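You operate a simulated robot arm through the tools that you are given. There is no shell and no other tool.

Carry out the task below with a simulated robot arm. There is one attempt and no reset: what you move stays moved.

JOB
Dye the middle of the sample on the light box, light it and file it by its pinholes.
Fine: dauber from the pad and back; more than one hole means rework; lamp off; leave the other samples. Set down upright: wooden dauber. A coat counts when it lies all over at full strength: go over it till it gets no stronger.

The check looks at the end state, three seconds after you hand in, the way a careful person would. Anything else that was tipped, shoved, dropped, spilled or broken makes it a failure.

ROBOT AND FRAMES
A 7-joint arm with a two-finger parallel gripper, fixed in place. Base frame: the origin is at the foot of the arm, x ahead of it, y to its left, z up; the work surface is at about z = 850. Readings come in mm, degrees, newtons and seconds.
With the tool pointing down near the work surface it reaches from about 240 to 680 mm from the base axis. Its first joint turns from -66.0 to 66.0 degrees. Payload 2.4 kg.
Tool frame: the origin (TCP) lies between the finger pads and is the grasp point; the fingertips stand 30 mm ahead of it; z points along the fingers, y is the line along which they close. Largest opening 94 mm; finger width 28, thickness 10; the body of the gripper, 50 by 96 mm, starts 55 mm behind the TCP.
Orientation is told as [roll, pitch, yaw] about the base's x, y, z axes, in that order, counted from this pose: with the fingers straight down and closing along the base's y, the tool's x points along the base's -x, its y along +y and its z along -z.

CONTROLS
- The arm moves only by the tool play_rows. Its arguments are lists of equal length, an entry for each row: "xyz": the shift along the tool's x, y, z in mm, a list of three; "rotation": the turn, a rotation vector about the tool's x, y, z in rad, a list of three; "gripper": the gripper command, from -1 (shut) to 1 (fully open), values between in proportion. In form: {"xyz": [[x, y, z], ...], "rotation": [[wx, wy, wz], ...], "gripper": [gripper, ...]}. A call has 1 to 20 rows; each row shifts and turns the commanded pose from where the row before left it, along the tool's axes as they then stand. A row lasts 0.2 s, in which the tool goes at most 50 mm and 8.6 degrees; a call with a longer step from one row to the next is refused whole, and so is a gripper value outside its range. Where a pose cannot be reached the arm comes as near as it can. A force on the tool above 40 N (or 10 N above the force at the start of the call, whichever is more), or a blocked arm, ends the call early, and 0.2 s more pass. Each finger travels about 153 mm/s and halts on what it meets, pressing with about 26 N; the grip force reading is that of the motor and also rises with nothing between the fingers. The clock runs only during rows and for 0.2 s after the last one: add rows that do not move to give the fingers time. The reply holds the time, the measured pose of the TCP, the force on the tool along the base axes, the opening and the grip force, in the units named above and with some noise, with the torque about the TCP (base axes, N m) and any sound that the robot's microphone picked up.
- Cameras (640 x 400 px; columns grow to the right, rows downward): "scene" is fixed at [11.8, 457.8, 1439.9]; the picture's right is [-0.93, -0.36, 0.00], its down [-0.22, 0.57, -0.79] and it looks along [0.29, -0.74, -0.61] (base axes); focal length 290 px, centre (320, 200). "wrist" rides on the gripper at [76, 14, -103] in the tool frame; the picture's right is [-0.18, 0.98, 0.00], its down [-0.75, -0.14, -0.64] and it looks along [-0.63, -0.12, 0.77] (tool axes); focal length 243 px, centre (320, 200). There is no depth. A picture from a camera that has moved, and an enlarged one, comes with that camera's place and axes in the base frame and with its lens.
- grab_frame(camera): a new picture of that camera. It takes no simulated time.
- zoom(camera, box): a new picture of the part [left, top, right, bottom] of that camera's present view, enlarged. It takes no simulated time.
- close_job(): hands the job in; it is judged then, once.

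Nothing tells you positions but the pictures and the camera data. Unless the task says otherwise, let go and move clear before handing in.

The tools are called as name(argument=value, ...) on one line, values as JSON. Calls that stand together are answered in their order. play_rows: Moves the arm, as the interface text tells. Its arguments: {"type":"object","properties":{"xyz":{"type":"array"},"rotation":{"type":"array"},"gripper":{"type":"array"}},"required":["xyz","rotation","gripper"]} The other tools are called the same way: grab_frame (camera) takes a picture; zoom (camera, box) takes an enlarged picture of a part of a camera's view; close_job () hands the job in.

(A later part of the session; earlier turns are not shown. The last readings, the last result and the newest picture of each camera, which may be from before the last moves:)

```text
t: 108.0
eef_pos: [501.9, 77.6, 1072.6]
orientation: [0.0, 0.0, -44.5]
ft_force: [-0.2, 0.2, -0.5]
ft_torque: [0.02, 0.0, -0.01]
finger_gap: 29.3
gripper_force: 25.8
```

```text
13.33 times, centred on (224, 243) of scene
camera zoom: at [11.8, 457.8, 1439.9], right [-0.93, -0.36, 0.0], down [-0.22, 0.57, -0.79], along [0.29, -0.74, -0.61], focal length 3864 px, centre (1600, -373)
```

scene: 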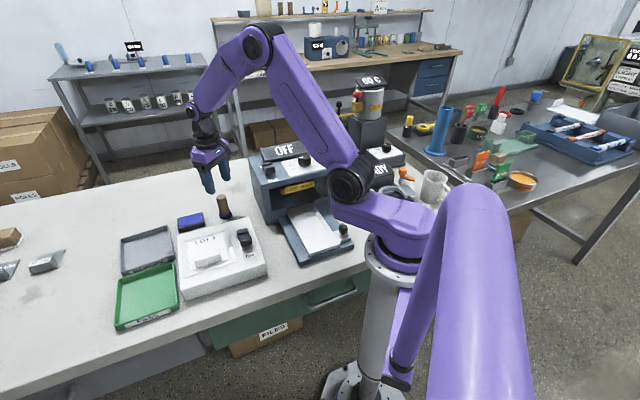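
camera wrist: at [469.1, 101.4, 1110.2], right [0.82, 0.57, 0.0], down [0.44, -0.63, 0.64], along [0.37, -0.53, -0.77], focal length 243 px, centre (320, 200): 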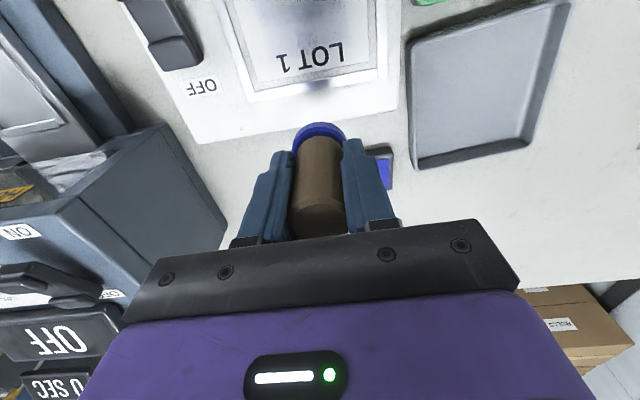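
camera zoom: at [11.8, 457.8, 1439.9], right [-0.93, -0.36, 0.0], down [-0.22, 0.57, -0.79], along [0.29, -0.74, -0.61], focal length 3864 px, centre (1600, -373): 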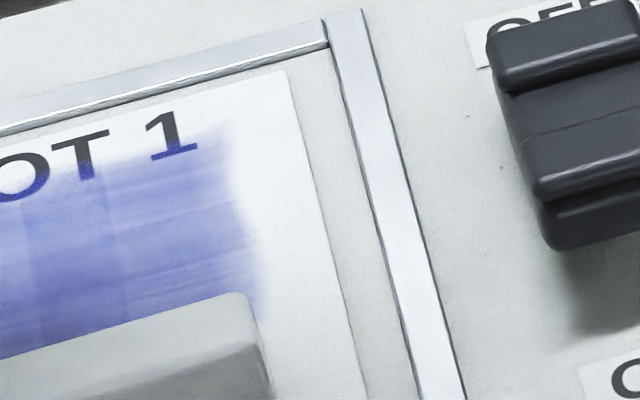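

The firm re-inked passes made no visible difference, so the coat is at full strength. Next I'll return the dauber to where it stood at (533.5, -78).

play_rows(xyz=[[-33.7, -22, 0], [-33.7, -22, 0], [-33.7, -22, 20], [-33.7, -21.8, 20], [0, 0, 40], [0, 0, 40], [0, 0, 35], [0, 0, 12], [0, 0, 0]], rotation=[[0, 0, 0], [0, 0, 0], [0, 0, 0], [0, 0, 0], [0, 0, 0], [0, 0, 0], [0, 0, 0], [0, 0, 0], [0, 0, 0]], gripper=[-1, -1, -1, -1, -1, -1, -1, -1, -1])

grab_frame(camera="wrist")

zoom(camera="scene", box=[160, 150, 290, 250])

zoom(camera="scene", box=[200, 228, 248, 258])

```text
t: 110.0
eef_pos: [536.4, -78.2, 905.5]
orientation: [0.0, 0.1, -44.5]
ft_force: [0.2, 0.4, -0.8]
ft_torque: [-0.03, -0.01, -0.01]
finger_gap: 29.5
gripper_force: 25.8
```

```text
taken
camera wrist: at [490.0, -14.5, 1007.7], right [0.82, 0.57, 0.0], down [0.44, -0.63, 0.64], along [0.37, -0.53, -0.77], focal length 243 px, centre (320, 200)
```

wrist: 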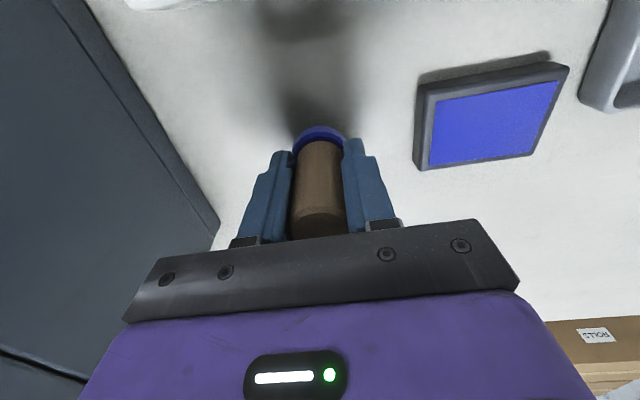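

```text
4.00 times, centred on (225, 200) of scene
camera zoom: at [11.8, 457.8, 1439.9], right [-0.93, -0.36, 0.0], down [-0.22, 0.57, -0.79], along [0.29, -0.74, -0.61], focal length 1159 px, centre (700, 200)
```

zoom: 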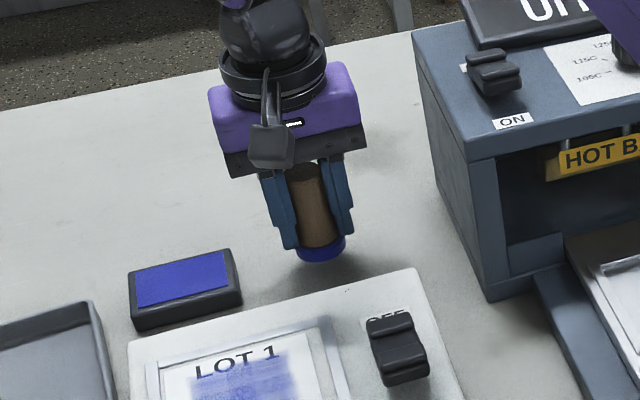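

```text
13.33 times, centred on (224, 243) of scene
camera zoom: at [11.8, 457.8, 1439.9], right [-0.93, -0.36, 0.0], down [-0.22, 0.57, -0.79], along [0.29, -0.74, -0.61], focal length 3864 px, centre (1600, -373)
```

zoom: 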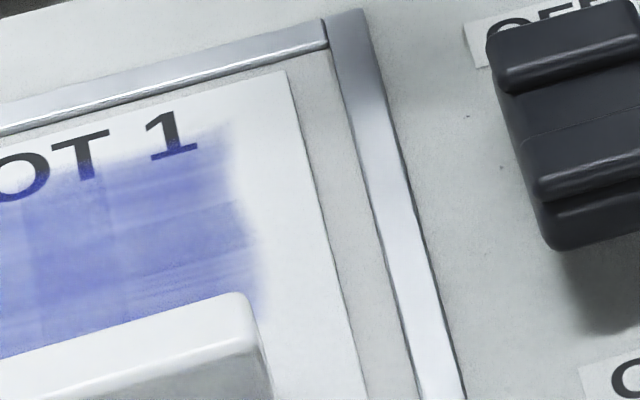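

The patch looks even. I'll lower the dauber to the bench until light contact.

play_rows(xyz=[[0, 0, 5], [0, 0, 2], [0, 0, 1], [0, 0, 0]], rotation=[[0, 0, 0], [0, 0, 0], [0, 0, 0], [0, 0, 0]], gripper=[-1, -1, -1, -1])

play_rows(xyz=[[0, 0, 0.6], [0, 0, 0]], rotation=[[0, 0, 0], [0, 0, 0]], gripper=[-1, -1])

```text
t: 111.0
eef_pos: [534.0, -78.5, 896.3]
orientation: [0.1, 0.0, -44.5]
ft_force: [0.6, -0.4, -0.7]
ft_torque: [-0.01, 0.01, -0.01]
finger_gap: 29.8
gripper_force: 26.1
```

```text
t: 111.6
eef_pos: [533.6, -79.1, 896.5]
orientation: [-0.1, 0.1, -44.5]
ft_force: [-0.2, -0.1, 0.5]
ft_torque: [0.0, 0.01, 0.01]
finger_gap: 29.8
gripper_force: 25.3
```

play_rows(xyz=[[0, 0, 0.5], [0, 0, 0]], rotation=[[0, 0, 0], [0, 0, 0]], gripper=[-1, -1])

play_rows(xyz=[[0, 0, 0.5], [0, 0, 0]], rotation=[[0, 0, 0], [0, 0, 0]], gripper=[-1, -1])

```text
t: 112.2
eef_pos: [534.6, -78.3, 895.5]
orientation: [0.0, 0.1, -44.4]
ft_force: [0.5, -0.6, -0.1]
ft_torque: [-0.01, -0.04, 0.0]
finger_gap: 29.6
gripper_force: 26.2
```

```text
t: 112.8
eef_pos: [534.7, -78.6, 895.6]
orientation: [0.0, 0.0, -44.6]
ft_force: [0.4, 0.4, -0.6]
ft_torque: [-0.02, 0.0, -0.02]
finger_gap: 29.5
gripper_force: 26.1
```

play_rows(xyz=[[0, 0, 0.6], [0, 0, 0]], rotation=[[0, 0, 0], [0, 0, 0]], gripper=[-1, -1])

play_rows(xyz=[[0, 0, 0.6], [0, 0, 0]], rotation=[[0, 0, 0], [0, 0, 0]], gripper=[-1, -1])

zoom(camera="scene", box=[190, 170, 270, 230])

```text
t: 113.4
eef_pos: [534.8, -79.4, 895.7]
orientation: [0.0, 0.0, -44.6]
ft_force: [0.2, 1.0, -0.8]
ft_torque: [0.02, 0.02, 0.0]
finger_gap: 29.4
gripper_force: 26.0
```

```text
t: 114.0
eef_pos: [534.4, -77.7, 894.5]
orientation: [-0.1, 0.1, -44.5]
ft_force: [0.3, -0.2, 0.1]
ft_torque: [-0.02, 0.02, -0.01]
finger_gap: 29.4
gripper_force: 26.3
```

```text
6.67 times, centred on (230, 200) of scene
camera zoom: at [11.8, 457.8, 1439.9], right [-0.93, -0.36, 0.0], down [-0.22, 0.57, -0.79], along [0.29, -0.74, -0.61], focal length 1932 px, centre (920, 200)
```

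zoom: 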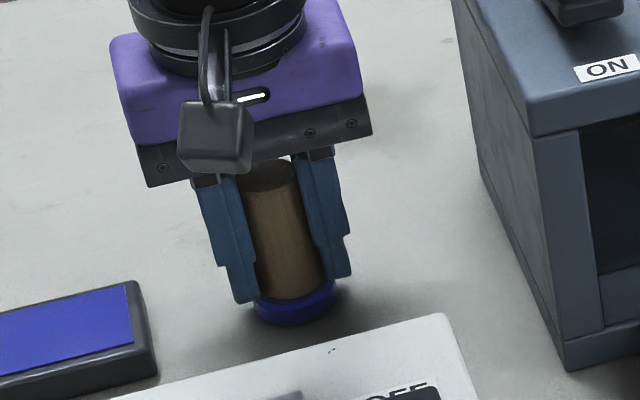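

play_rows(xyz=[[0, 0, 0.6], [0, 0, 0]], rotation=[[0, 0, 0], [0, 0, 0]], gripper=[-1, -1])

play_rows(xyz=[[0, 0, 0.6], [0, 0, 0]], rotation=[[0, 0, 0], [0, 0, 0]], gripper=[-1, -1])

play_rows(xyz=[[0, 0, 0.6], [0, 0, 0]], rotation=[[0, 0, 0], [0, 0, 0]], gripper=[-1, -1])

```text
t: 114.6
eef_pos: [534.2, -78.5, 893.3]
orientation: [0.1, 0.1, -44.6]
ft_force: [0.6, 0.4, 0.3]
ft_torque: [0.0, -0.03, 0.01]
finger_gap: 29.3
gripper_force: 26.3
```

```text
t: 115.2
eef_pos: [534.3, -77.9, 893.8]
orientation: [0.0, -0.1, -44.4]
ft_force: [0.3, 0.0, -0.6]
ft_torque: [-0.02, 0.01, 0.0]
finger_gap: 29.4
gripper_force: 25.8
```

```text
t: 115.8
eef_pos: [533.2, -77.4, 893.5]
orientation: [0.0, 0.0, -44.6]
ft_force: [-0.2, 0.6, 2.4]
ft_torque: [0.02, 0.09, 0.01]
finger_gap: 29.5
gripper_force: 26.1
```

Light contact with the bench. I'll open the fingers, back straight up and check that the dauber stands.

play_rows(xyz=[[0, 0, 0.2], [0, 0, 0], [0, 0, 0], [0, 0, 0], [0, 0, -20], [0, 0, -40], [0, 0, -40], [0, 0, -40], [0, 0, 0]], rotation=[[0, 0, 0], [0, 0, 0], [0, 0, 0], [0, 0, 0], [0, 0, 0], [0, 0, 0], [0, 0, 0], [0, 0, 0], [0, 0, 0]], gripper=[-1, -0.2, 0.2, 0.2, 0.2, 0.2, 0.2, 0.2, 0.2])

grab_frame(camera="scene")

zoom(camera="scene", box=[160, 170, 290, 300])

grab_frame(camera="wrist")

```text
t: 117.8
eef_pos: [532.9, -78.6, 1035.2]
orientation: [-0.1, 0.0, -44.6]
ft_force: [-0.1, 0.2, 0.7]
ft_torque: [0.0, 0.0, 0.02]
finger_gap: 56.5
gripper_force: 0.1
```

```text
taken
```

scene: 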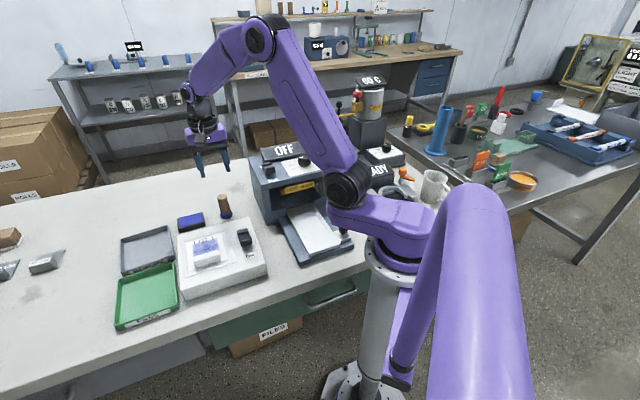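

```text
3.08 times, centred on (225, 235) of scene
camera zoom: at [11.8, 457.8, 1439.9], right [-0.93, -0.36, 0.0], down [-0.22, 0.57, -0.79], along [0.29, -0.74, -0.61], focal length 892 px, centre (612, 92)
```

zoom: 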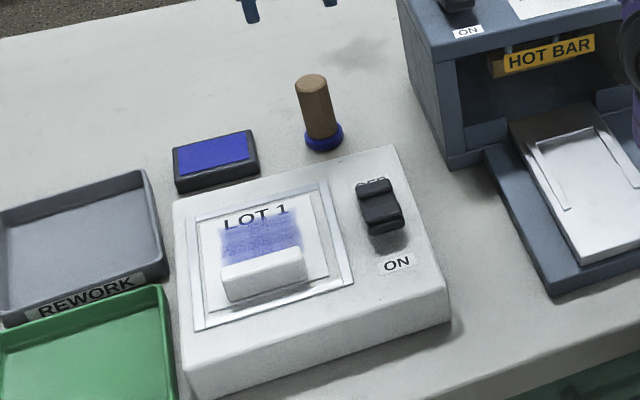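

```text
taken
camera wrist: at [488.7, -14.8, 1136.0], right [0.82, 0.57, 0.0], down [0.44, -0.63, 0.64], along [0.37, -0.53, -0.77], focal length 243 px, centre (320, 200)
```

wrist: 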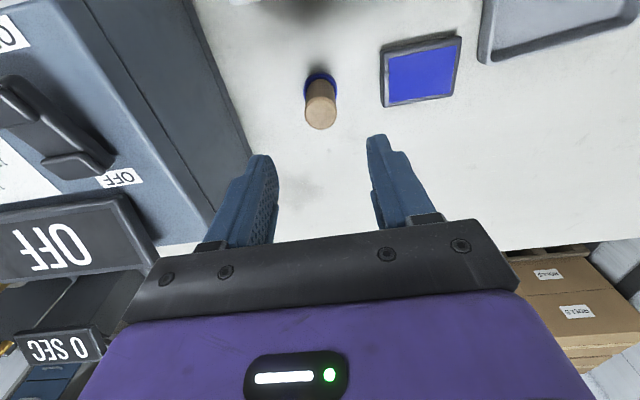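

The dauber stands upright on its original spot. Next comes the rocker switch: OFF end at about (405, 14), ON end at about (366, 51). I'll move above it with the fingers closed and look.

play_rows(xyz=[[40, -5, -5], [42, -5, 0], [42, -5, 0], [42, -5, 0], [43.9, -5.4, 0], [0, 0, 0]], rotation=[[0, 0, 0], [0, 0, 0], [0, 0, 0], [0, 0, 0], [0, 0, 0], [0, 0, 0]], gripper=[0.2, 0.2, -1, -1, -1, -1])

grab_frame(camera="wrist")

zoom(camera="wrist", box=[220, 0, 444, 140])

zoom(camera="scene", box=[180, 210, 290, 300])

```text
t: 119.2
eef_pos: [366.7, 50.6, 1035.2]
orientation: [0.0, 0.0, -44.5]
ft_force: [-0.5, 0.1, -0.4]
ft_torque: [-0.01, 0.01, 0.03]
finger_gap: 0.2
gripper_force: 25.8
```

```text
taken
camera wrist: at [321.5, 114.3, 1136.1], right [0.82, 0.57, 0.0], down [0.44, -0.63, 0.64], along [0.37, -0.53, -0.77], focal length 243 px, centre (320, 200)
```

wrist: 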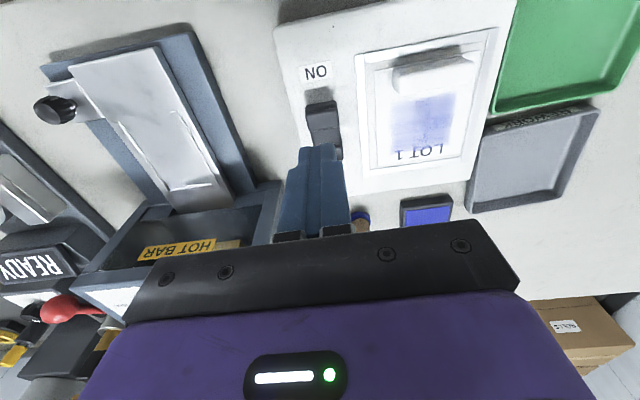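

```text
2.86 times, centred on (332, 70) of wrist
camera zoom: at [321.5, 114.3, 1136.1], right [0.82, 0.57, 0.0], down [0.44, -0.63, 0.64], along [0.37, -0.53, -0.77], focal length 693 px, centre (286, 571)
```

zoom: 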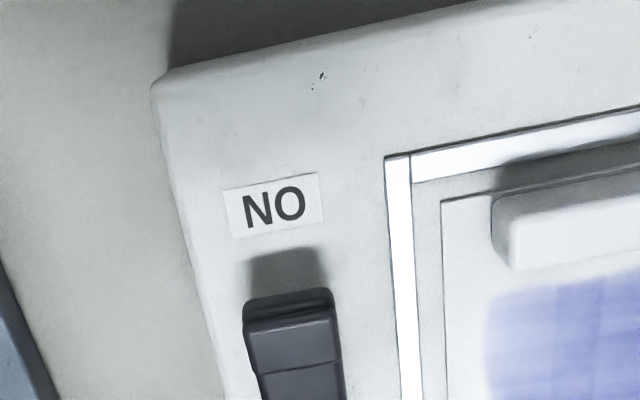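

```text
4.44 times, centred on (235, 255) of scene
camera zoom: at [11.8, 457.8, 1439.9], right [-0.93, -0.36, 0.0], down [-0.22, 0.57, -0.79], along [0.29, -0.74, -0.61], focal length 1288 px, centre (698, -44)
```

zoom: 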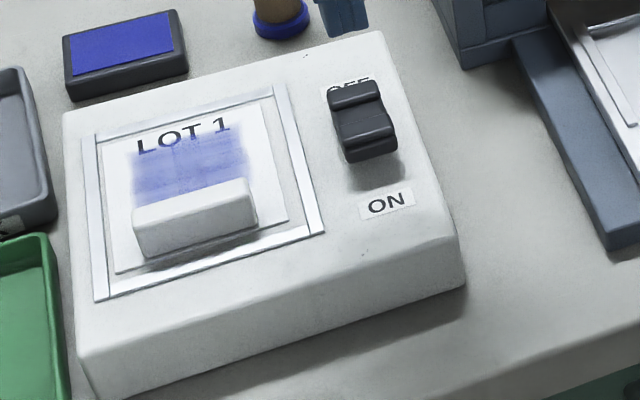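

The rocker's ON end sits right under the closed fingertips and is the raised end. I'll go down and press it gently.

play_rows(xyz=[[-2, 1.5, 38], [0, 0, 35], [0, 0, 5], [0, 0, 0]], rotation=[[0, 0, 0], [0, 0, 0], [0, 0, 0], [0, 0, 0]], gripper=[-1, -1, -1, -1])

zoom(camera="scene", box=[200, 190, 290, 270])

grab_frame(camera="wrist")

```text
t: 120.2
eef_pos: [369.1, 50.6, 958.8]
orientation: [0.0, 0.0, -44.6]
ft_force: [0.3, -0.2, -0.1]
ft_torque: [-0.01, 0.04, 0.03]
finger_gap: 0.1
gripper_force: 25.9
```

```text
5.00 times, centred on (245, 230) of scene
camera zoom: at [11.8, 457.8, 1439.9], right [-0.93, -0.36, 0.0], down [-0.22, 0.57, -0.79], along [0.29, -0.74, -0.61], focal length 1449 px, centre (695, 50)
```

zoom: 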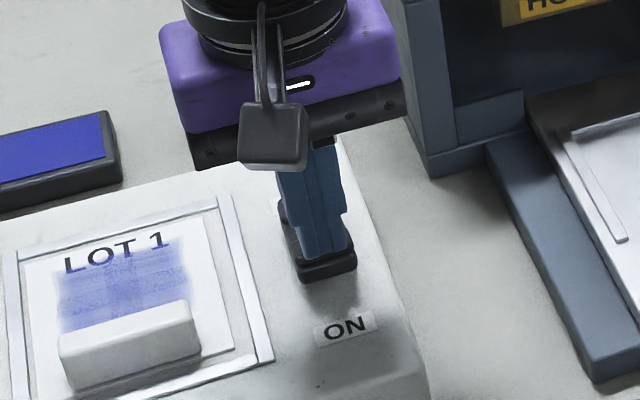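

```text
taken
camera wrist: at [322.9, 113.7, 1059.9], right [0.82, 0.57, 0.0], down [0.44, -0.63, 0.64], along [0.37, -0.53, -0.77], focal length 243 px, centre (320, 200)
```

wrist: 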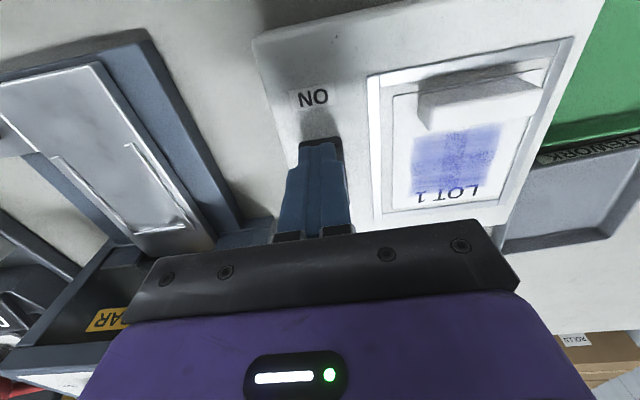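

play_rows(xyz=[[0, 0, 3], [0, 0, 3], [0, 0, 2], [0, 0, 2], [0, 0, 0]], rotation=[[0, 0, 0], [0, 0, 0], [0, 0, 0], [0, 0, 0], [0, 0, 0]], gripper=[-1, -1, -1, -1, -1])

play_rows(xyz=[[0, 0, 2], [0, 0, 2], [0, 0, 0]], rotation=[[0, 0, 0], [0, 0, 0], [0, 0, 0]], gripper=[-1, -1, -1])

```text
t: 121.4
eef_pos: [370.6, 49.6, 949.6]
orientation: [0.1, 0.1, -44.5]
ft_force: [0.6, -0.6, 0.9]
ft_torque: [0.05, 0.0, 0.02]
finger_gap: 0.0
gripper_force: 25.9
```

```text
t: 122.0
eef_pos: [368.7, 49.2, 946.4]
orientation: [-0.1, -0.1, -44.5]
ft_force: [-4.9, 0.2, 13.6]
ft_torque: [-0.12, 0.0, -0.04]
finger_gap: 0.0
gripper_force: 25.8
stopped in row 3: the force on the tool passed its limit at 49 N (the readings are from after the stop); the commanded pose is now the measured one
```

zoom(camera="scene", box=[180, 190, 290, 290])

grab_frame(camera="wrist")

```text
4.00 times, centred on (235, 240) of scene
camera zoom: at [11.5, 457.8, 1439.9], right [-0.93, -0.36, 0.0], down [-0.22, 0.57, -0.79], along [0.29, -0.74, -0.61], focal length 1159 px, centre (660, 40)
```

zoom: 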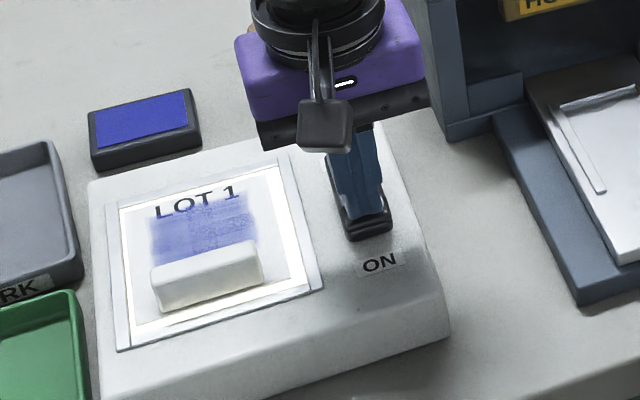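

```text
taken
camera wrist: at [324.1, 113.3, 1048.4], right [0.82, 0.57, 0.0], down [0.44, -0.63, 0.64], along [0.37, -0.53, -0.77], focal length 243 px, centre (320, 200)
```

wrist: 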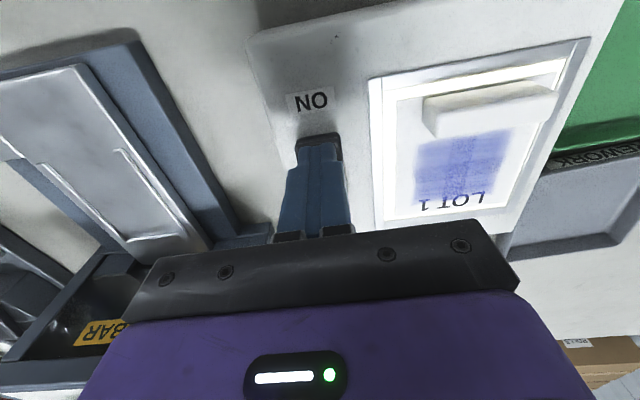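

The lamp is on; the frame glows. I'll lift away and look closely at the lit, dyed area.

play_rows(xyz=[[0, 0, -10], [0, 0, -30], [0, 0, -25], [-26, 30, 0], [-26, 31, 0], [-25, 31, 0], [0, 0, 0]], rotation=[[0, 0, 0], [0, 0, 0], [0, 0, 0], [0, 0, 0], [0, 0, 0], [0, 0, 0], [0, 0, 0]], gripper=[-1, -1, -1, -1, -1, -1, -1])

grab_frame(camera="wrist")

zoom(camera="wrist", box=[232, 0, 408, 110])

zoom(camera="scene", box=[180, 220, 260, 270])

```text
t: 123.6
eef_pos: [489.6, 61.6, 1014.1]
orientation: [0.1, -0.1, -44.5]
ft_force: [1.1, 0.6, 0.1]
ft_torque: [-0.03, -0.02, 0.02]
finger_gap: 0.0
gripper_force: 26.4
```

```text
taken
camera wrist: at [443.8, 124.8, 1115.1], right [0.82, 0.57, 0.0], down [0.44, -0.63, 0.64], along [0.37, -0.53, -0.77], focal length 243 px, centre (320, 200)
```

wrist: 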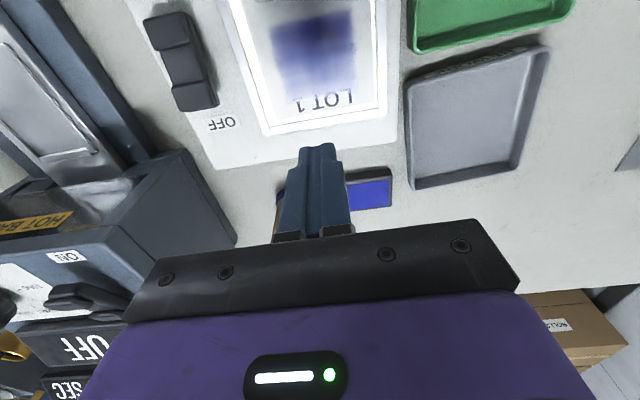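

```text
3.64 times, centred on (320, 55) of wrist
camera zoom: at [443.8, 124.8, 1115.1], right [0.82, 0.57, 0.0], down [0.44, -0.63, 0.64], along [0.37, -0.53, -0.77], focal length 882 px, centre (320, 727)
```

zoom: 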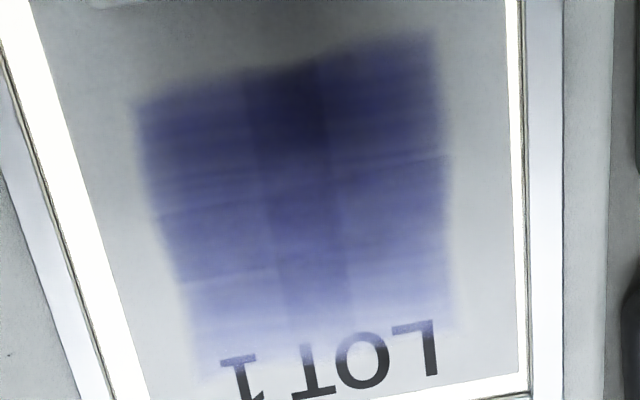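

```text
8.00 times, centred on (220, 245) of scene
camera zoom: at [11.8, 457.8, 1439.9], right [-0.93, -0.36, 0.0], down [-0.22, 0.57, -0.79], along [0.29, -0.74, -0.61], focal length 2319 px, centre (1120, -160)
```

zoom: 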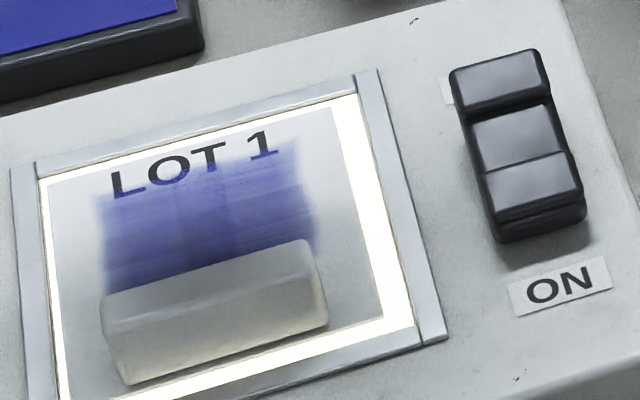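

No bright points show yet. I'll inspect at higher magnification.

zoom(camera="wrist", box=[262, 5, 326, 45])

zoom(camera="wrist", box=[300, 5, 364, 45])

zoom(camera="wrist", box=[265, 45, 361, 105])

zoom(camera="scene", box=[188, 232, 228, 257])

```text
10.00 times, centred on (294, 25) of wrist
camera zoom: at [443.8, 124.8, 1115.1], right [0.82, 0.57, 0.0], down [0.44, -0.63, 0.64], along [0.37, -0.53, -0.77], focal length 2426 px, centre (580, 1950)
```

zoom: 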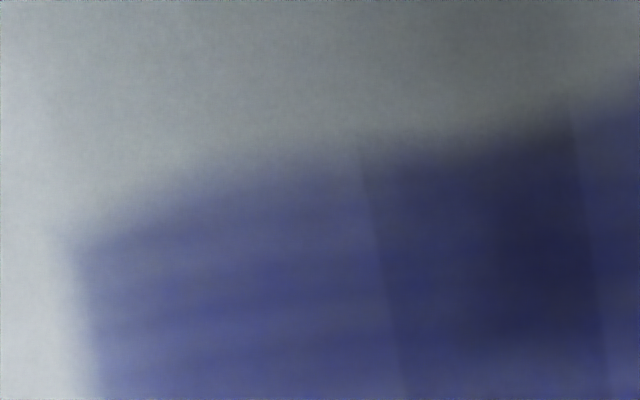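

```text
10.00 times, centred on (332, 25) of wrist
camera zoom: at [443.8, 124.8, 1115.1], right [0.82, 0.57, 0.0], down [0.44, -0.63, 0.64], along [0.37, -0.53, -0.77], focal length 2426 px, centre (200, 1950)
```

zoom: 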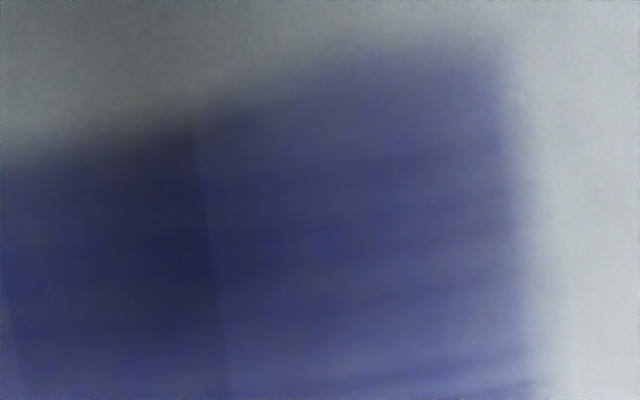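

```text
6.67 times, centred on (313, 75) of wrist
camera zoom: at [443.8, 124.8, 1115.1], right [0.82, 0.57, 0.0], down [0.44, -0.63, 0.64], along [0.37, -0.53, -0.77], focal length 1618 px, centre (367, 1033)
```

zoom: 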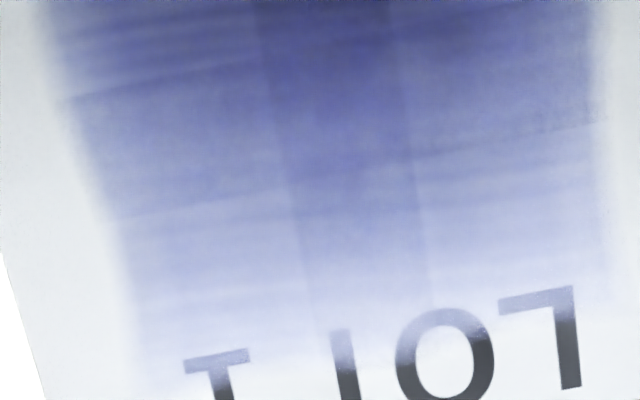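

```text
16.00 times, centred on (208, 244) of scene
camera zoom: at [11.8, 457.8, 1439.9], right [-0.93, -0.36, 0.0], down [-0.22, 0.57, -0.79], along [0.29, -0.74, -0.61], focal length 4637 px, centre (2112, -512)
```

zoom: 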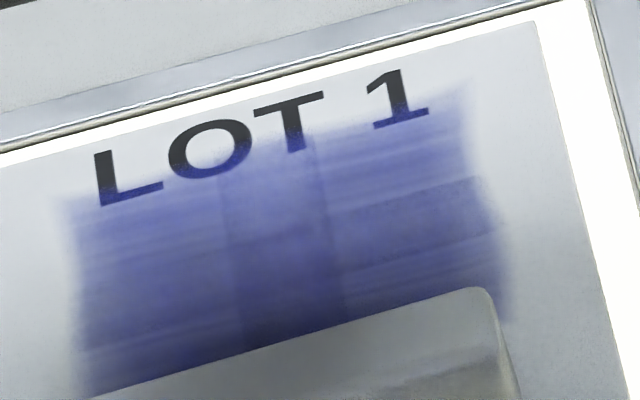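

play_rows(xyz=[[0, 0, -45], [5, 0, -45], [0, 0, -45], [0, 0, 0]], rotation=[[0, 0, 0], [0, 0, 0], [0, 0, 0], [0, 0, 0]], gripper=[-1, -1, -1, -1])

grab_frame(camera="wrist")

zoom(camera="wrist", box=[250, 0, 394, 90])

```text
t: 124.6
eef_pos: [484.8, 64.2, 1149.3]
orientation: [0.1, 0.0, -44.4]
ft_force: [0.7, -0.6, -0.2]
ft_torque: [-0.02, 0.02, 0.01]
finger_gap: 0.0
gripper_force: 24.9
```

```text
taken
camera wrist: at [440.0, 128.5, 1250.2], right [0.82, 0.57, 0.0], down [0.44, -0.63, 0.64], along [0.37, -0.53, -0.77], focal length 243 px, centre (320, 200)
```

wrist: 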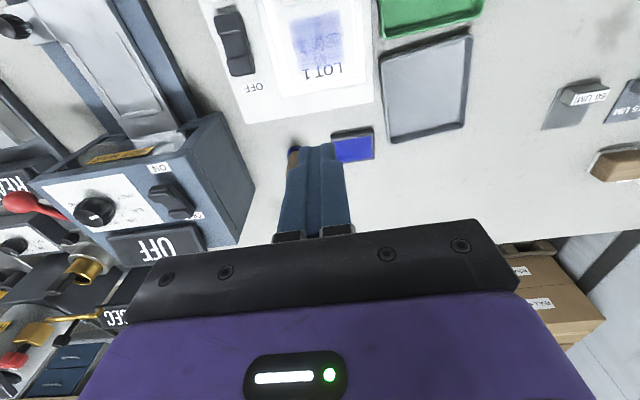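

```text
4.44 times, centred on (322, 45) of wrist
camera zoom: at [440.0, 128.5, 1250.2], right [0.82, 0.57, 0.0], down [0.44, -0.63, 0.64], along [0.37, -0.53, -0.77], focal length 1078 px, centre (311, 889)
```

zoom: 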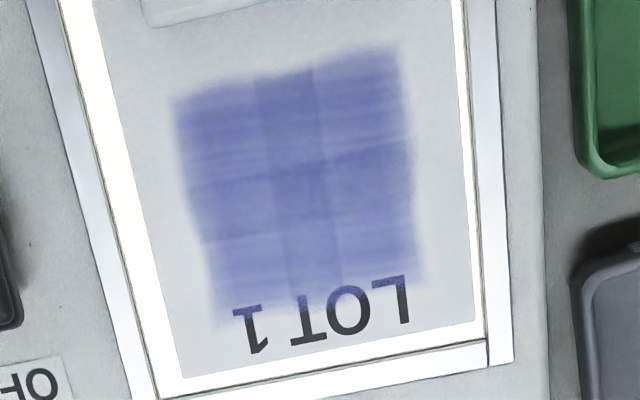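

This view is evenly lit. I'll compare the four quarters up close and look for dots again.

zoom(camera="wrist", box=[285, 5, 349, 45])

zoom(camera="wrist", box=[288, 38, 352, 78])

zoom(camera="scene", box=[180, 225, 244, 265])

```text
10.00 times, centred on (317, 25) of wrist
camera zoom: at [440.0, 128.5, 1250.2], right [0.82, 0.57, 0.0], down [0.44, -0.63, 0.64], along [0.37, -0.53, -0.77], focal length 2426 px, centre (350, 1950)
```

zoom: 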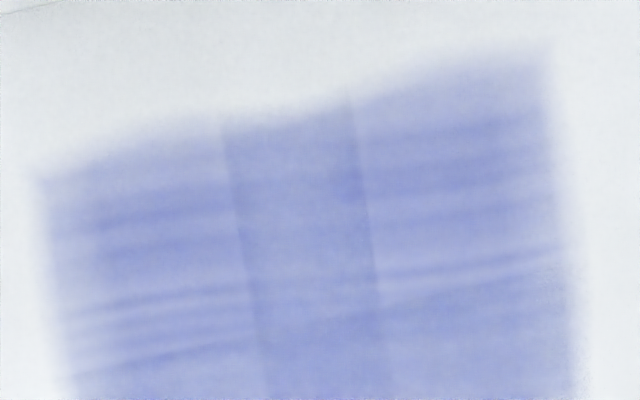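

```text
10.00 times, centred on (320, 58) of wrist
camera zoom: at [440.0, 128.5, 1250.2], right [0.82, 0.57, 0.0], down [0.44, -0.63, 0.64], along [0.37, -0.53, -0.77], focal length 2426 px, centre (320, 1620)
```

zoom: 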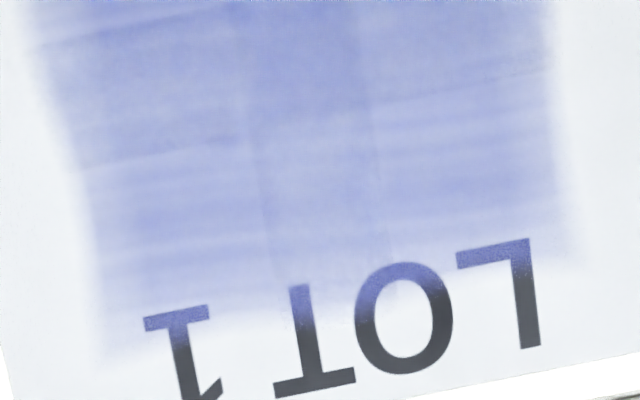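

```text
10.00 times, centred on (212, 245) of scene
camera zoom: at [11.8, 457.8, 1439.9], right [-0.93, -0.36, 0.0], down [-0.22, 0.57, -0.79], along [0.29, -0.74, -0.61], focal length 2898 px, centre (1400, -250)
```

zoom: 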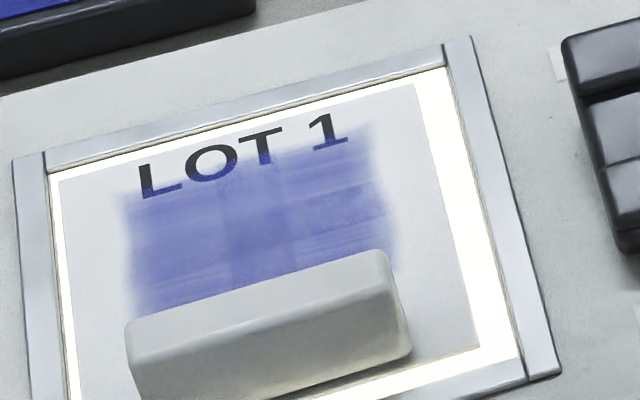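

The coat is still streaky, so I'm not sure it's full. I'll fetch the dauber again, re-ink and give it more firm passes, then compare under the lamp in this same view.

play_rows(xyz=[[-33.7, -16.8, 20], [-33.7, -16.8, 20], [-33.7, -16.8, 20], [-33.6, -16.8, 20], [0, 0, 45], [0, 0, 20], [0, 0, 0]], rotation=[[0, 0, 0], [0, 0, 0], [0, 0, 0], [0, 0, 0], [0, 0, 0], [0, 0, 0], [0, 0, 0]], gripper=[0.3, 0.3, 0.3, 0.3, 0.3, 0.3, 0.3])

grab_frame(camera="wrist")

```text
t: 126.2
eef_pos: [536.6, -75.9, 1000.0]
orientation: [0.1, -0.1, -44.5]
ft_force: [-0.1, -0.6, -0.4]
ft_torque: [0.02, 0.0, 0.03]
finger_gap: 61.3
gripper_force: 0.1
```

```text
taken
camera wrist: at [490.5, -12.9, 1101.5], right [0.82, 0.57, 0.0], down [0.44, -0.63, 0.64], along [0.37, -0.53, -0.77], focal length 243 px, centre (320, 200)
```

wrist: 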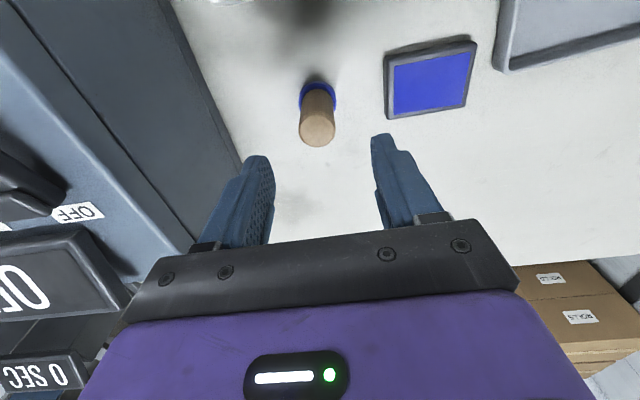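

play_rows(xyz=[[-2.5, -2, 40], [0, 0, 40], [0, 0, 24], [0, 0, 0], [0, 0, 0], [0, 0, 0], [0, 0, 0], [0, 0, 0]], rotation=[[0, 0, 0], [0, 0, 0], [0, 0, 0], [0, 0, 0], [0, 0, 0], [0, 0, 0], [0, 0, 0], [0, 0, 0]], gripper=[0.3, 0.3, 0.3, 0.3, -0.3, -1, -1, -1])

grab_frame(camera="wrist")

```text
t: 128.0
eef_pos: [537.4, -78.2, 899.2]
orientation: [0.2, 0.0, -44.6]
ft_force: [-0.3, 0.7, 0.2]
ft_torque: [-0.06, 0.02, 0.04]
finger_gap: 29.3
gripper_force: 26.1
```

```text
taken
camera wrist: at [490.2, -15.1, 999.6], right [0.82, 0.57, 0.0], down [0.44, -0.63, 0.64], along [0.37, -0.53, -0.77], focal length 243 px, centre (320, 200)
```

wrist: 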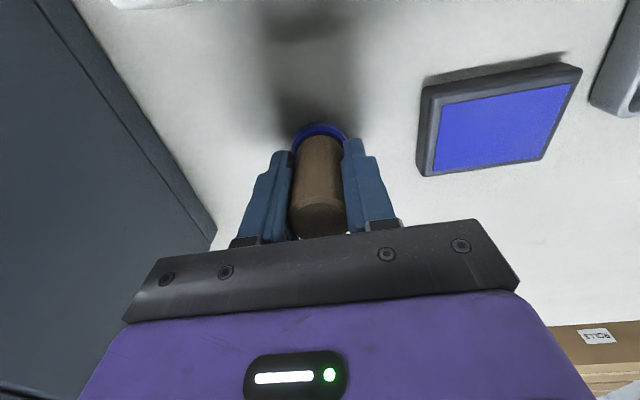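

I have the dauber again. Now to the pad to ink it.

play_rows(xyz=[[0, 0, -30], [0, 0, -30], [0.6, 34.3, 0], [0.6, 34.4, 0], [0.6, 34.4, 0], [0, 0, 30], [0, 0, 10], [0, 0, 2], [0, 0, 1], [0, 0, 0]], rotation=[[0, 0, 0], [0, 0, 0], [0, 0, 0], [0, 0, 0], [0, 0, 0], [0, 0, 0], [0, 0, 0], [0, 0, 0], [0, 0, 0], [0, 0, 0]], gripper=[-1, -1, -1, -1, -1, -1, -1, -1, -1, -1])

play_rows(xyz=[[0, 0, 0.5], [0, 0, 0]], rotation=[[0, 0, 0], [0, 0, 0]], gripper=[-1, -1])

play_rows(xyz=[[0, 0, 0.5], [0, 0, 0]], rotation=[[0, 0, 0], [0, 0, 0]], gripper=[-1, -1])

```text
t: 130.2
eef_pos: [605.2, -5.7, 915.5]
orientation: [0.1, -0.1, -44.4]
ft_force: [-5.4, -0.3, 10.5]
ft_torque: [-0.02, 0.18, 0.0]
finger_gap: 29.4
gripper_force: 26.3
```

```text
t: 130.8
eef_pos: [605.8, -5.4, 914.9]
orientation: [0.1, -0.2, -44.4]
ft_force: [-9.0, 0.0, 24.8]
ft_torque: [-0.11, 0.35, 0.0]
finger_gap: 29.7
gripper_force: 26.3
```

```text
t: 131.4
eef_pos: [606.6, -5.7, 915.3]
orientation: [0.2, -0.1, -44.5]
ft_force: [-4.4, -1.5, 27.0]
ft_torque: [-0.19, 0.17, -0.01]
finger_gap: 29.2
gripper_force: 25.4
```

play_rows(xyz=[[0, 0, -0.6], [0, 6, 0], [0, -6, 0], [0, -6, 0], [0, 6, 0], [0, 0, 0], [0, 0, 0], [0, 0, -26], [0, 0, -30], [0, 0, -20], [40, -4.4, 0], [40, -4.4, 0], [40, -4.5, 0], [39.5, -4.5, 0], [0, 0, 30], [0, 0, 13], [0, 0, 2.5], [0, 0, 0]], rotation=[[0, 0, 0], [0, 0, 0], [0, 0, 0], [0, 0, 0], [0, 0, 0], [0, 0, 0], [0, 0, 0], [0, 0, 0], [0, 0, 0], [0, 0, 0], [0, 0, 0], [0, 0, 0], [0, 0, 0], [0, 0, 0], [0, 0, 0], [0, 0, 0], [0, 0, 0], [0, 0, 0]], gripper=[-1, -1, -1, -1, -1, -1, -1, -1, -1, -1, -1, -1, -1, -1, -1, -1, -1, -1])

play_rows(xyz=[[0, 0, 0.5], [0, 0, 0]], rotation=[[0, 0, 0], [0, 0, 0]], gripper=[-1, -1])

play_rows(xyz=[[0, 0, 0.5], [0, 0, 0]], rotation=[[0, 0, 0], [0, 0, 0]], gripper=[-1, -1])

```text
t: 135.2
eef_pos: [480.3, 92.3, 945.1]
orientation: [0.0, -0.1, -44.6]
ft_force: [-0.9, -1.1, 0.4]
ft_torque: [-0.04, 0.0, 0.02]
finger_gap: 29.2
gripper_force: 26.0
```

```text
t: 135.8
eef_pos: [481.3, 92.9, 945.8]
orientation: [0.0, -0.1, -44.6]
ft_force: [-1.8, -1.5, 5.3]
ft_torque: [-0.15, 0.0, 0.0]
finger_gap: 29.5
gripper_force: 26.2
```

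```text
t: 136.4
eef_pos: [480.1, 93.8, 944.6]
orientation: [0.2, -0.2, -44.5]
ft_force: [-1.0, -1.3, 15.0]
ft_torque: [-0.17, 0.05, 0.0]
finger_gap: 29.3
gripper_force: 26.0
```

play_rows(xyz=[[0, -8, 0], [0, -8, 0], [0, -8, 0], [0, -8, 0], [0, 8, 0], [0, 8, 0], [0, 8, 0], [0, 8, 0], [0, 0, 0.3], [0, -8, 0], [0, -8, 0], [0, -8, 0], [0, -8, 0], [0, 8, 0], [0, 8, 0], [0, 8, 0], [0, 8, 0], [0, 0, 0]], rotation=[[0, 0, 0], [0, 0, 0], [0, 0, 0], [0, 0, 0], [0, 0, 0], [0, 0, 0], [0, 0, 0], [0, 0, 0], [0, 0, 0], [0, 0, 0], [0, 0, 0], [0, 0, 0], [0, 0, 0], [0, 0, 0], [0, 0, 0], [0, 0, 0], [0, 0, 0], [0, 0, 0]], gripper=[-1, -1, -1, -1, -1, -1, -1, -1, -1, -1, -1, -1, -1, -1, -1, -1, -1, -1])

zoom(camera="scene", box=[180, 225, 244, 265])

```text
t: 140.2
eef_pos: [479.9, 92.9, 943.8]
orientation: [0.1, -0.2, -44.5]
ft_force: [-3.4, -1.9, 8.9]
ft_torque: [-0.14, 0.09, -0.01]
finger_gap: 29.3
gripper_force: 26.1
```

```text
10.00 times, centred on (212, 245) of scene
camera zoom: at [11.6, 457.7, 1440.0], right [-0.93, -0.36, 0.0], down [-0.22, 0.57, -0.79], along [0.29, -0.74, -0.61], focal length 2898 px, centre (1400, -250)
```

zoom: 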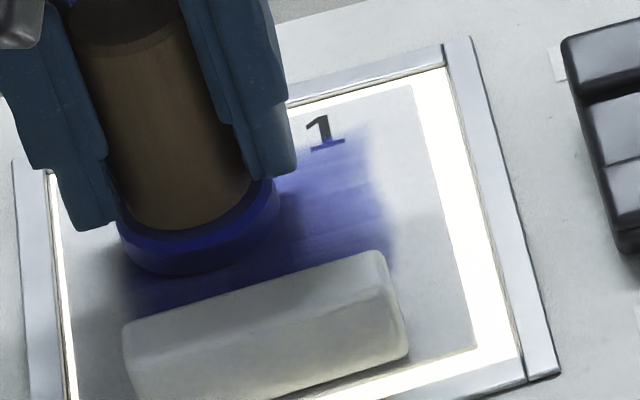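

Now the middle lane and the lane near the bar.

play_rows(xyz=[[0, 0, -4], [11, 0, 0], [0, 0, 4.2], [0, -8, 0], [0, -8, 0], [0, -8, 0], [0, -8, 0], [0, 8, 0], [0, 8, 0], [0, 8, 0], [0, 8, 0], [0, 0, 0]], rotation=[[0, 0, 0], [0, 0, 0], [0, 0, 0], [0, 0, 0], [0, 0, 0], [0, 0, 0], [0, 0, 0], [0, 0, 0], [0, 0, 0], [0, 0, 0], [0, 0, 0], [0, 0, 0]], gripper=[-1, -1, -1, -1, -1, -1, -1, -1, -1, -1, -1, -1])

play_rows(xyz=[[0, 0, -4], [12, 0, 0], [0, 0, 4.2], [0, -8, 0], [0, -8, 0], [0, -8, 0], [0, -8, 0], [0, 8, 0], [0, 8, 0], [0, 8, 0], [0, 8, 0], [0, 0, 0]], rotation=[[0, 0, 0], [0, 0, 0], [0, 0, 0], [0, 0, 0], [0, 0, 0], [0, 0, 0], [0, 0, 0], [0, 0, 0], [0, 0, 0], [0, 0, 0], [0, 0, 0], [0, 0, 0]], gripper=[-1, -1, -1, -1, -1, -1, -1, -1, -1, -1, -1, -1])

```text
t: 142.8
eef_pos: [472.5, 100.7, 944.1]
orientation: [0.1, -0.1, -44.4]
ft_force: [-3.3, -3.9, 13.0]
ft_torque: [-0.22, 0.12, -0.03]
finger_gap: 29.6
gripper_force: 26.3
```

```text
t: 145.4
eef_pos: [463.1, 108.8, 943.9]
orientation: [0.2, -0.1, -44.3]
ft_force: [-3.0, -5.1, 13.8]
ft_torque: [-0.21, 0.13, -0.02]
finger_gap: 29.5
gripper_force: 25.7
```

play_rows(xyz=[[0, 0, -40], [-10, -4, -40], [-12, -4, -40], [-12, -4, -42], [-13, -4, -41.6], [0, 0, 0]], rotation=[[0, 0, 0], [0, 0, 0], [0, 0, 0], [0, 0, 0], [0, 0, 0], [0, 0, 0]], gripper=[-1, -1, -1, -1, -1, -1])

zoom(camera="wrist", box=[250, 0, 394, 90])

zoom(camera="wrist", box=[285, 5, 349, 45])

zoom(camera="scene", box=[180, 225, 244, 265])

```text
t: 146.8
eef_pos: [485.8, 63.3, 1148.0]
orientation: [0.1, -0.1, -44.5]
ft_force: [0.0, -0.7, -0.2]
ft_torque: [0.02, 0.03, -0.01]
finger_gap: 29.6
gripper_force: 26.0
```

```text
4.44 times, centred on (322, 45) of wrist
camera zoom: at [440.9, 126.7, 1247.8], right [0.82, 0.57, 0.0], down [0.44, -0.63, 0.64], along [0.37, -0.53, -0.77], focal length 1078 px, centre (311, 889)
```

zoom: 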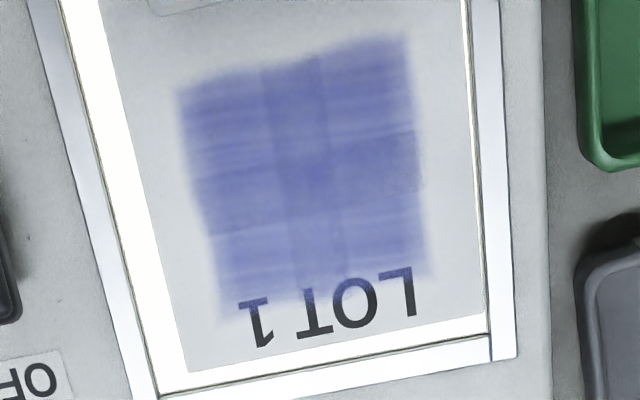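

```text
10.00 times, centred on (317, 25) of wrist
camera zoom: at [440.9, 126.7, 1247.8], right [0.82, 0.57, 0.0], down [0.44, -0.63, 0.64], along [0.37, -0.53, -0.77], focal length 2426 px, centre (350, 1950)
```

zoom: 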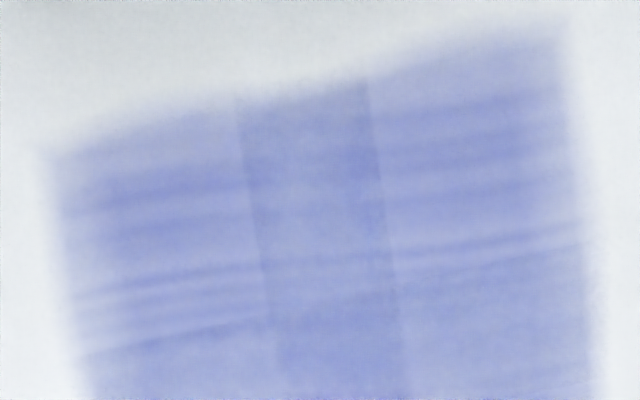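

```text
10.00 times, centred on (212, 245) of scene
camera zoom: at [11.8, 457.8, 1439.9], right [-0.93, -0.36, 0.0], down [-0.22, 0.57, -0.79], along [0.29, -0.74, -0.61], focal length 2898 px, centre (1400, -250)
```

zoom: 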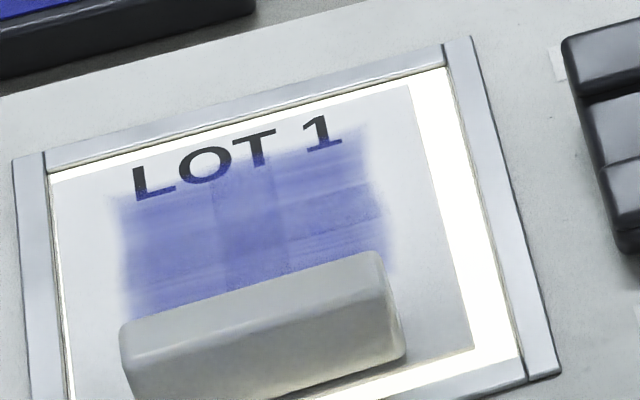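

The streak pattern and tone are unchanged after another fully inked, firm set of passes, so the coat is at full strength. I'll return the dauber to its spot.

play_rows(xyz=[[-34.3, -17.3, 15], [-34.3, -17.3, 25], [-34.3, -17.3, 25], [-34.4, -17.4, 25], [0, 0, 45], [0, 0, 45], [0, 0, 45], [0, 0, 17], [0, 0, 4], [0, 0, 0]], rotation=[[0, 0, 0], [0, 0, 0], [0, 0, 0], [0, 0, 0], [0, 0, 0], [0, 0, 0], [0, 0, 0], [0, 0, 0], [0, 0, 0], [0, 0, 0]], gripper=[-1, -1, -1, -1, -1, -1, -1, -1, -1, -1])

play_rows(xyz=[[0, 0, 1], [0, 0, 1], [0, 0, 0]], rotation=[[0, 0, 0], [0, 0, 0], [0, 0, 0]], gripper=[-1, -1, -1])

```text
t: 149.0
eef_pos: [536.1, -81.1, 901.3]
orientation: [0.1, -0.1, -44.5]
ft_force: [-0.7, -0.2, -1.2]
ft_torque: [-0.02, -0.02, -0.01]
finger_gap: 29.4
gripper_force: 25.8
```

```text
t: 149.8
eef_pos: [535.4, -80.5, 900.3]
orientation: [0.1, -0.1, -44.5]
ft_force: [0.0, 0.0, 0.3]
ft_torque: [-0.02, 0.03, -0.01]
finger_gap: 29.5
gripper_force: 26.2
```

play_rows(xyz=[[0, 0, 1], [0, 0, 0.6], [0, 0, 0]], rotation=[[0, 0, 0], [0, 0, 0], [0, 0, 0]], gripper=[-1, -1, -1])

play_rows(xyz=[[0, 0, 0.6], [0, 0, 0]], rotation=[[0, 0, 0], [0, 0, 0]], gripper=[-1, -1])

play_rows(xyz=[[0, 0, 0.6], [0, 0, 0]], rotation=[[0, 0, 0], [0, 0, 0]], gripper=[-1, -1])

```text
t: 150.6
eef_pos: [535.9, -80.4, 897.4]
orientation: [0.1, -0.1, -44.5]
ft_force: [-0.3, 0.2, -0.5]
ft_torque: [0.0, -0.02, 0.01]
finger_gap: 29.7
gripper_force: 25.9
```

```text
t: 151.2
eef_pos: [533.7, -81.6, 897.7]
orientation: [0.0, -0.1, -44.5]
ft_force: [-0.7, 0.2, -0.4]
ft_torque: [-0.01, 0.01, -0.02]
finger_gap: 29.4
gripper_force: 25.9
```

```text
t: 151.8
eef_pos: [535.7, -80.4, 895.8]
orientation: [0.1, -0.2, -44.5]
ft_force: [0.0, -0.4, 0.0]
ft_torque: [-0.01, 0.02, -0.02]
finger_gap: 29.4
gripper_force: 26.4
```

play_rows(xyz=[[0, 0, 0.6], [0, 0, 0]], rotation=[[0, 0, 0], [0, 0, 0]], gripper=[-1, -1])

play_rows(xyz=[[0, 0, 0.6], [0, 0, 0]], rotation=[[0, 0, 0], [0, 0, 0]], gripper=[-1, -1])

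play_rows(xyz=[[0, 0, 0.6], [0, 0, 0]], rotation=[[0, 0, 0], [0, 0, 0]], gripper=[-1, -1])

```text
t: 152.4
eef_pos: [536.2, -80.4, 896.8]
orientation: [0.2, -0.1, -44.4]
ft_force: [0.8, -0.4, -0.4]
ft_torque: [0.01, -0.01, 0.01]
finger_gap: 29.5
gripper_force: 26.0
```

```text
t: 153.0
eef_pos: [535.7, -80.1, 895.8]
orientation: [0.1, -0.2, -44.5]
ft_force: [0.1, -0.2, -0.1]
ft_torque: [-0.01, 0.04, 0.0]
finger_gap: 29.3
gripper_force: 25.8
```

```text
t: 153.6
eef_pos: [536.2, -79.9, 895.4]
orientation: [0.0, -0.1, -44.5]
ft_force: [-2.7, -0.7, 3.7]
ft_torque: [-0.06, 0.1, -0.04]
finger_gap: 29.4
gripper_force: 26.2
```

The dauber is touching the bench. I'll release it, lift clear and check that it stands.

play_rows(xyz=[[0, 0, 0], [0, 0, 0], [0, 0, 0], [0, 0, -20], [0, 0, -40], [0, 0, -40], [0, 0, 0]], rotation=[[0, 0, 0], [0, 0, 0], [0, 0, 0], [0, 0, 0], [0, 0, 0], [0, 0, 0], [0, 0, 0]], gripper=[-0.2, 0.2, 0.2, 0.2, 0.2, 0.2, 0.2])

zoom(camera="scene", box=[160, 170, 290, 300])

```text
t: 155.2
eef_pos: [533.2, -80.7, 995.1]
orientation: [0.0, -0.1, -44.5]
ft_force: [0.2, -0.5, 0.6]
ft_torque: [-0.02, 0.05, 0.03]
finger_gap: 56.3
gripper_force: 0.0
```

```text
3.08 times, centred on (225, 235) of scene
camera zoom: at [11.8, 457.8, 1439.9], right [-0.93, -0.36, 0.0], down [-0.22, 0.57, -0.79], along [0.29, -0.74, -0.61], focal length 892 px, centre (612, 92)
```

zoom: 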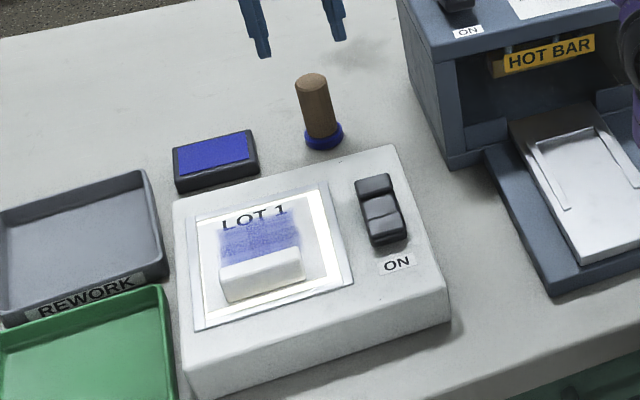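

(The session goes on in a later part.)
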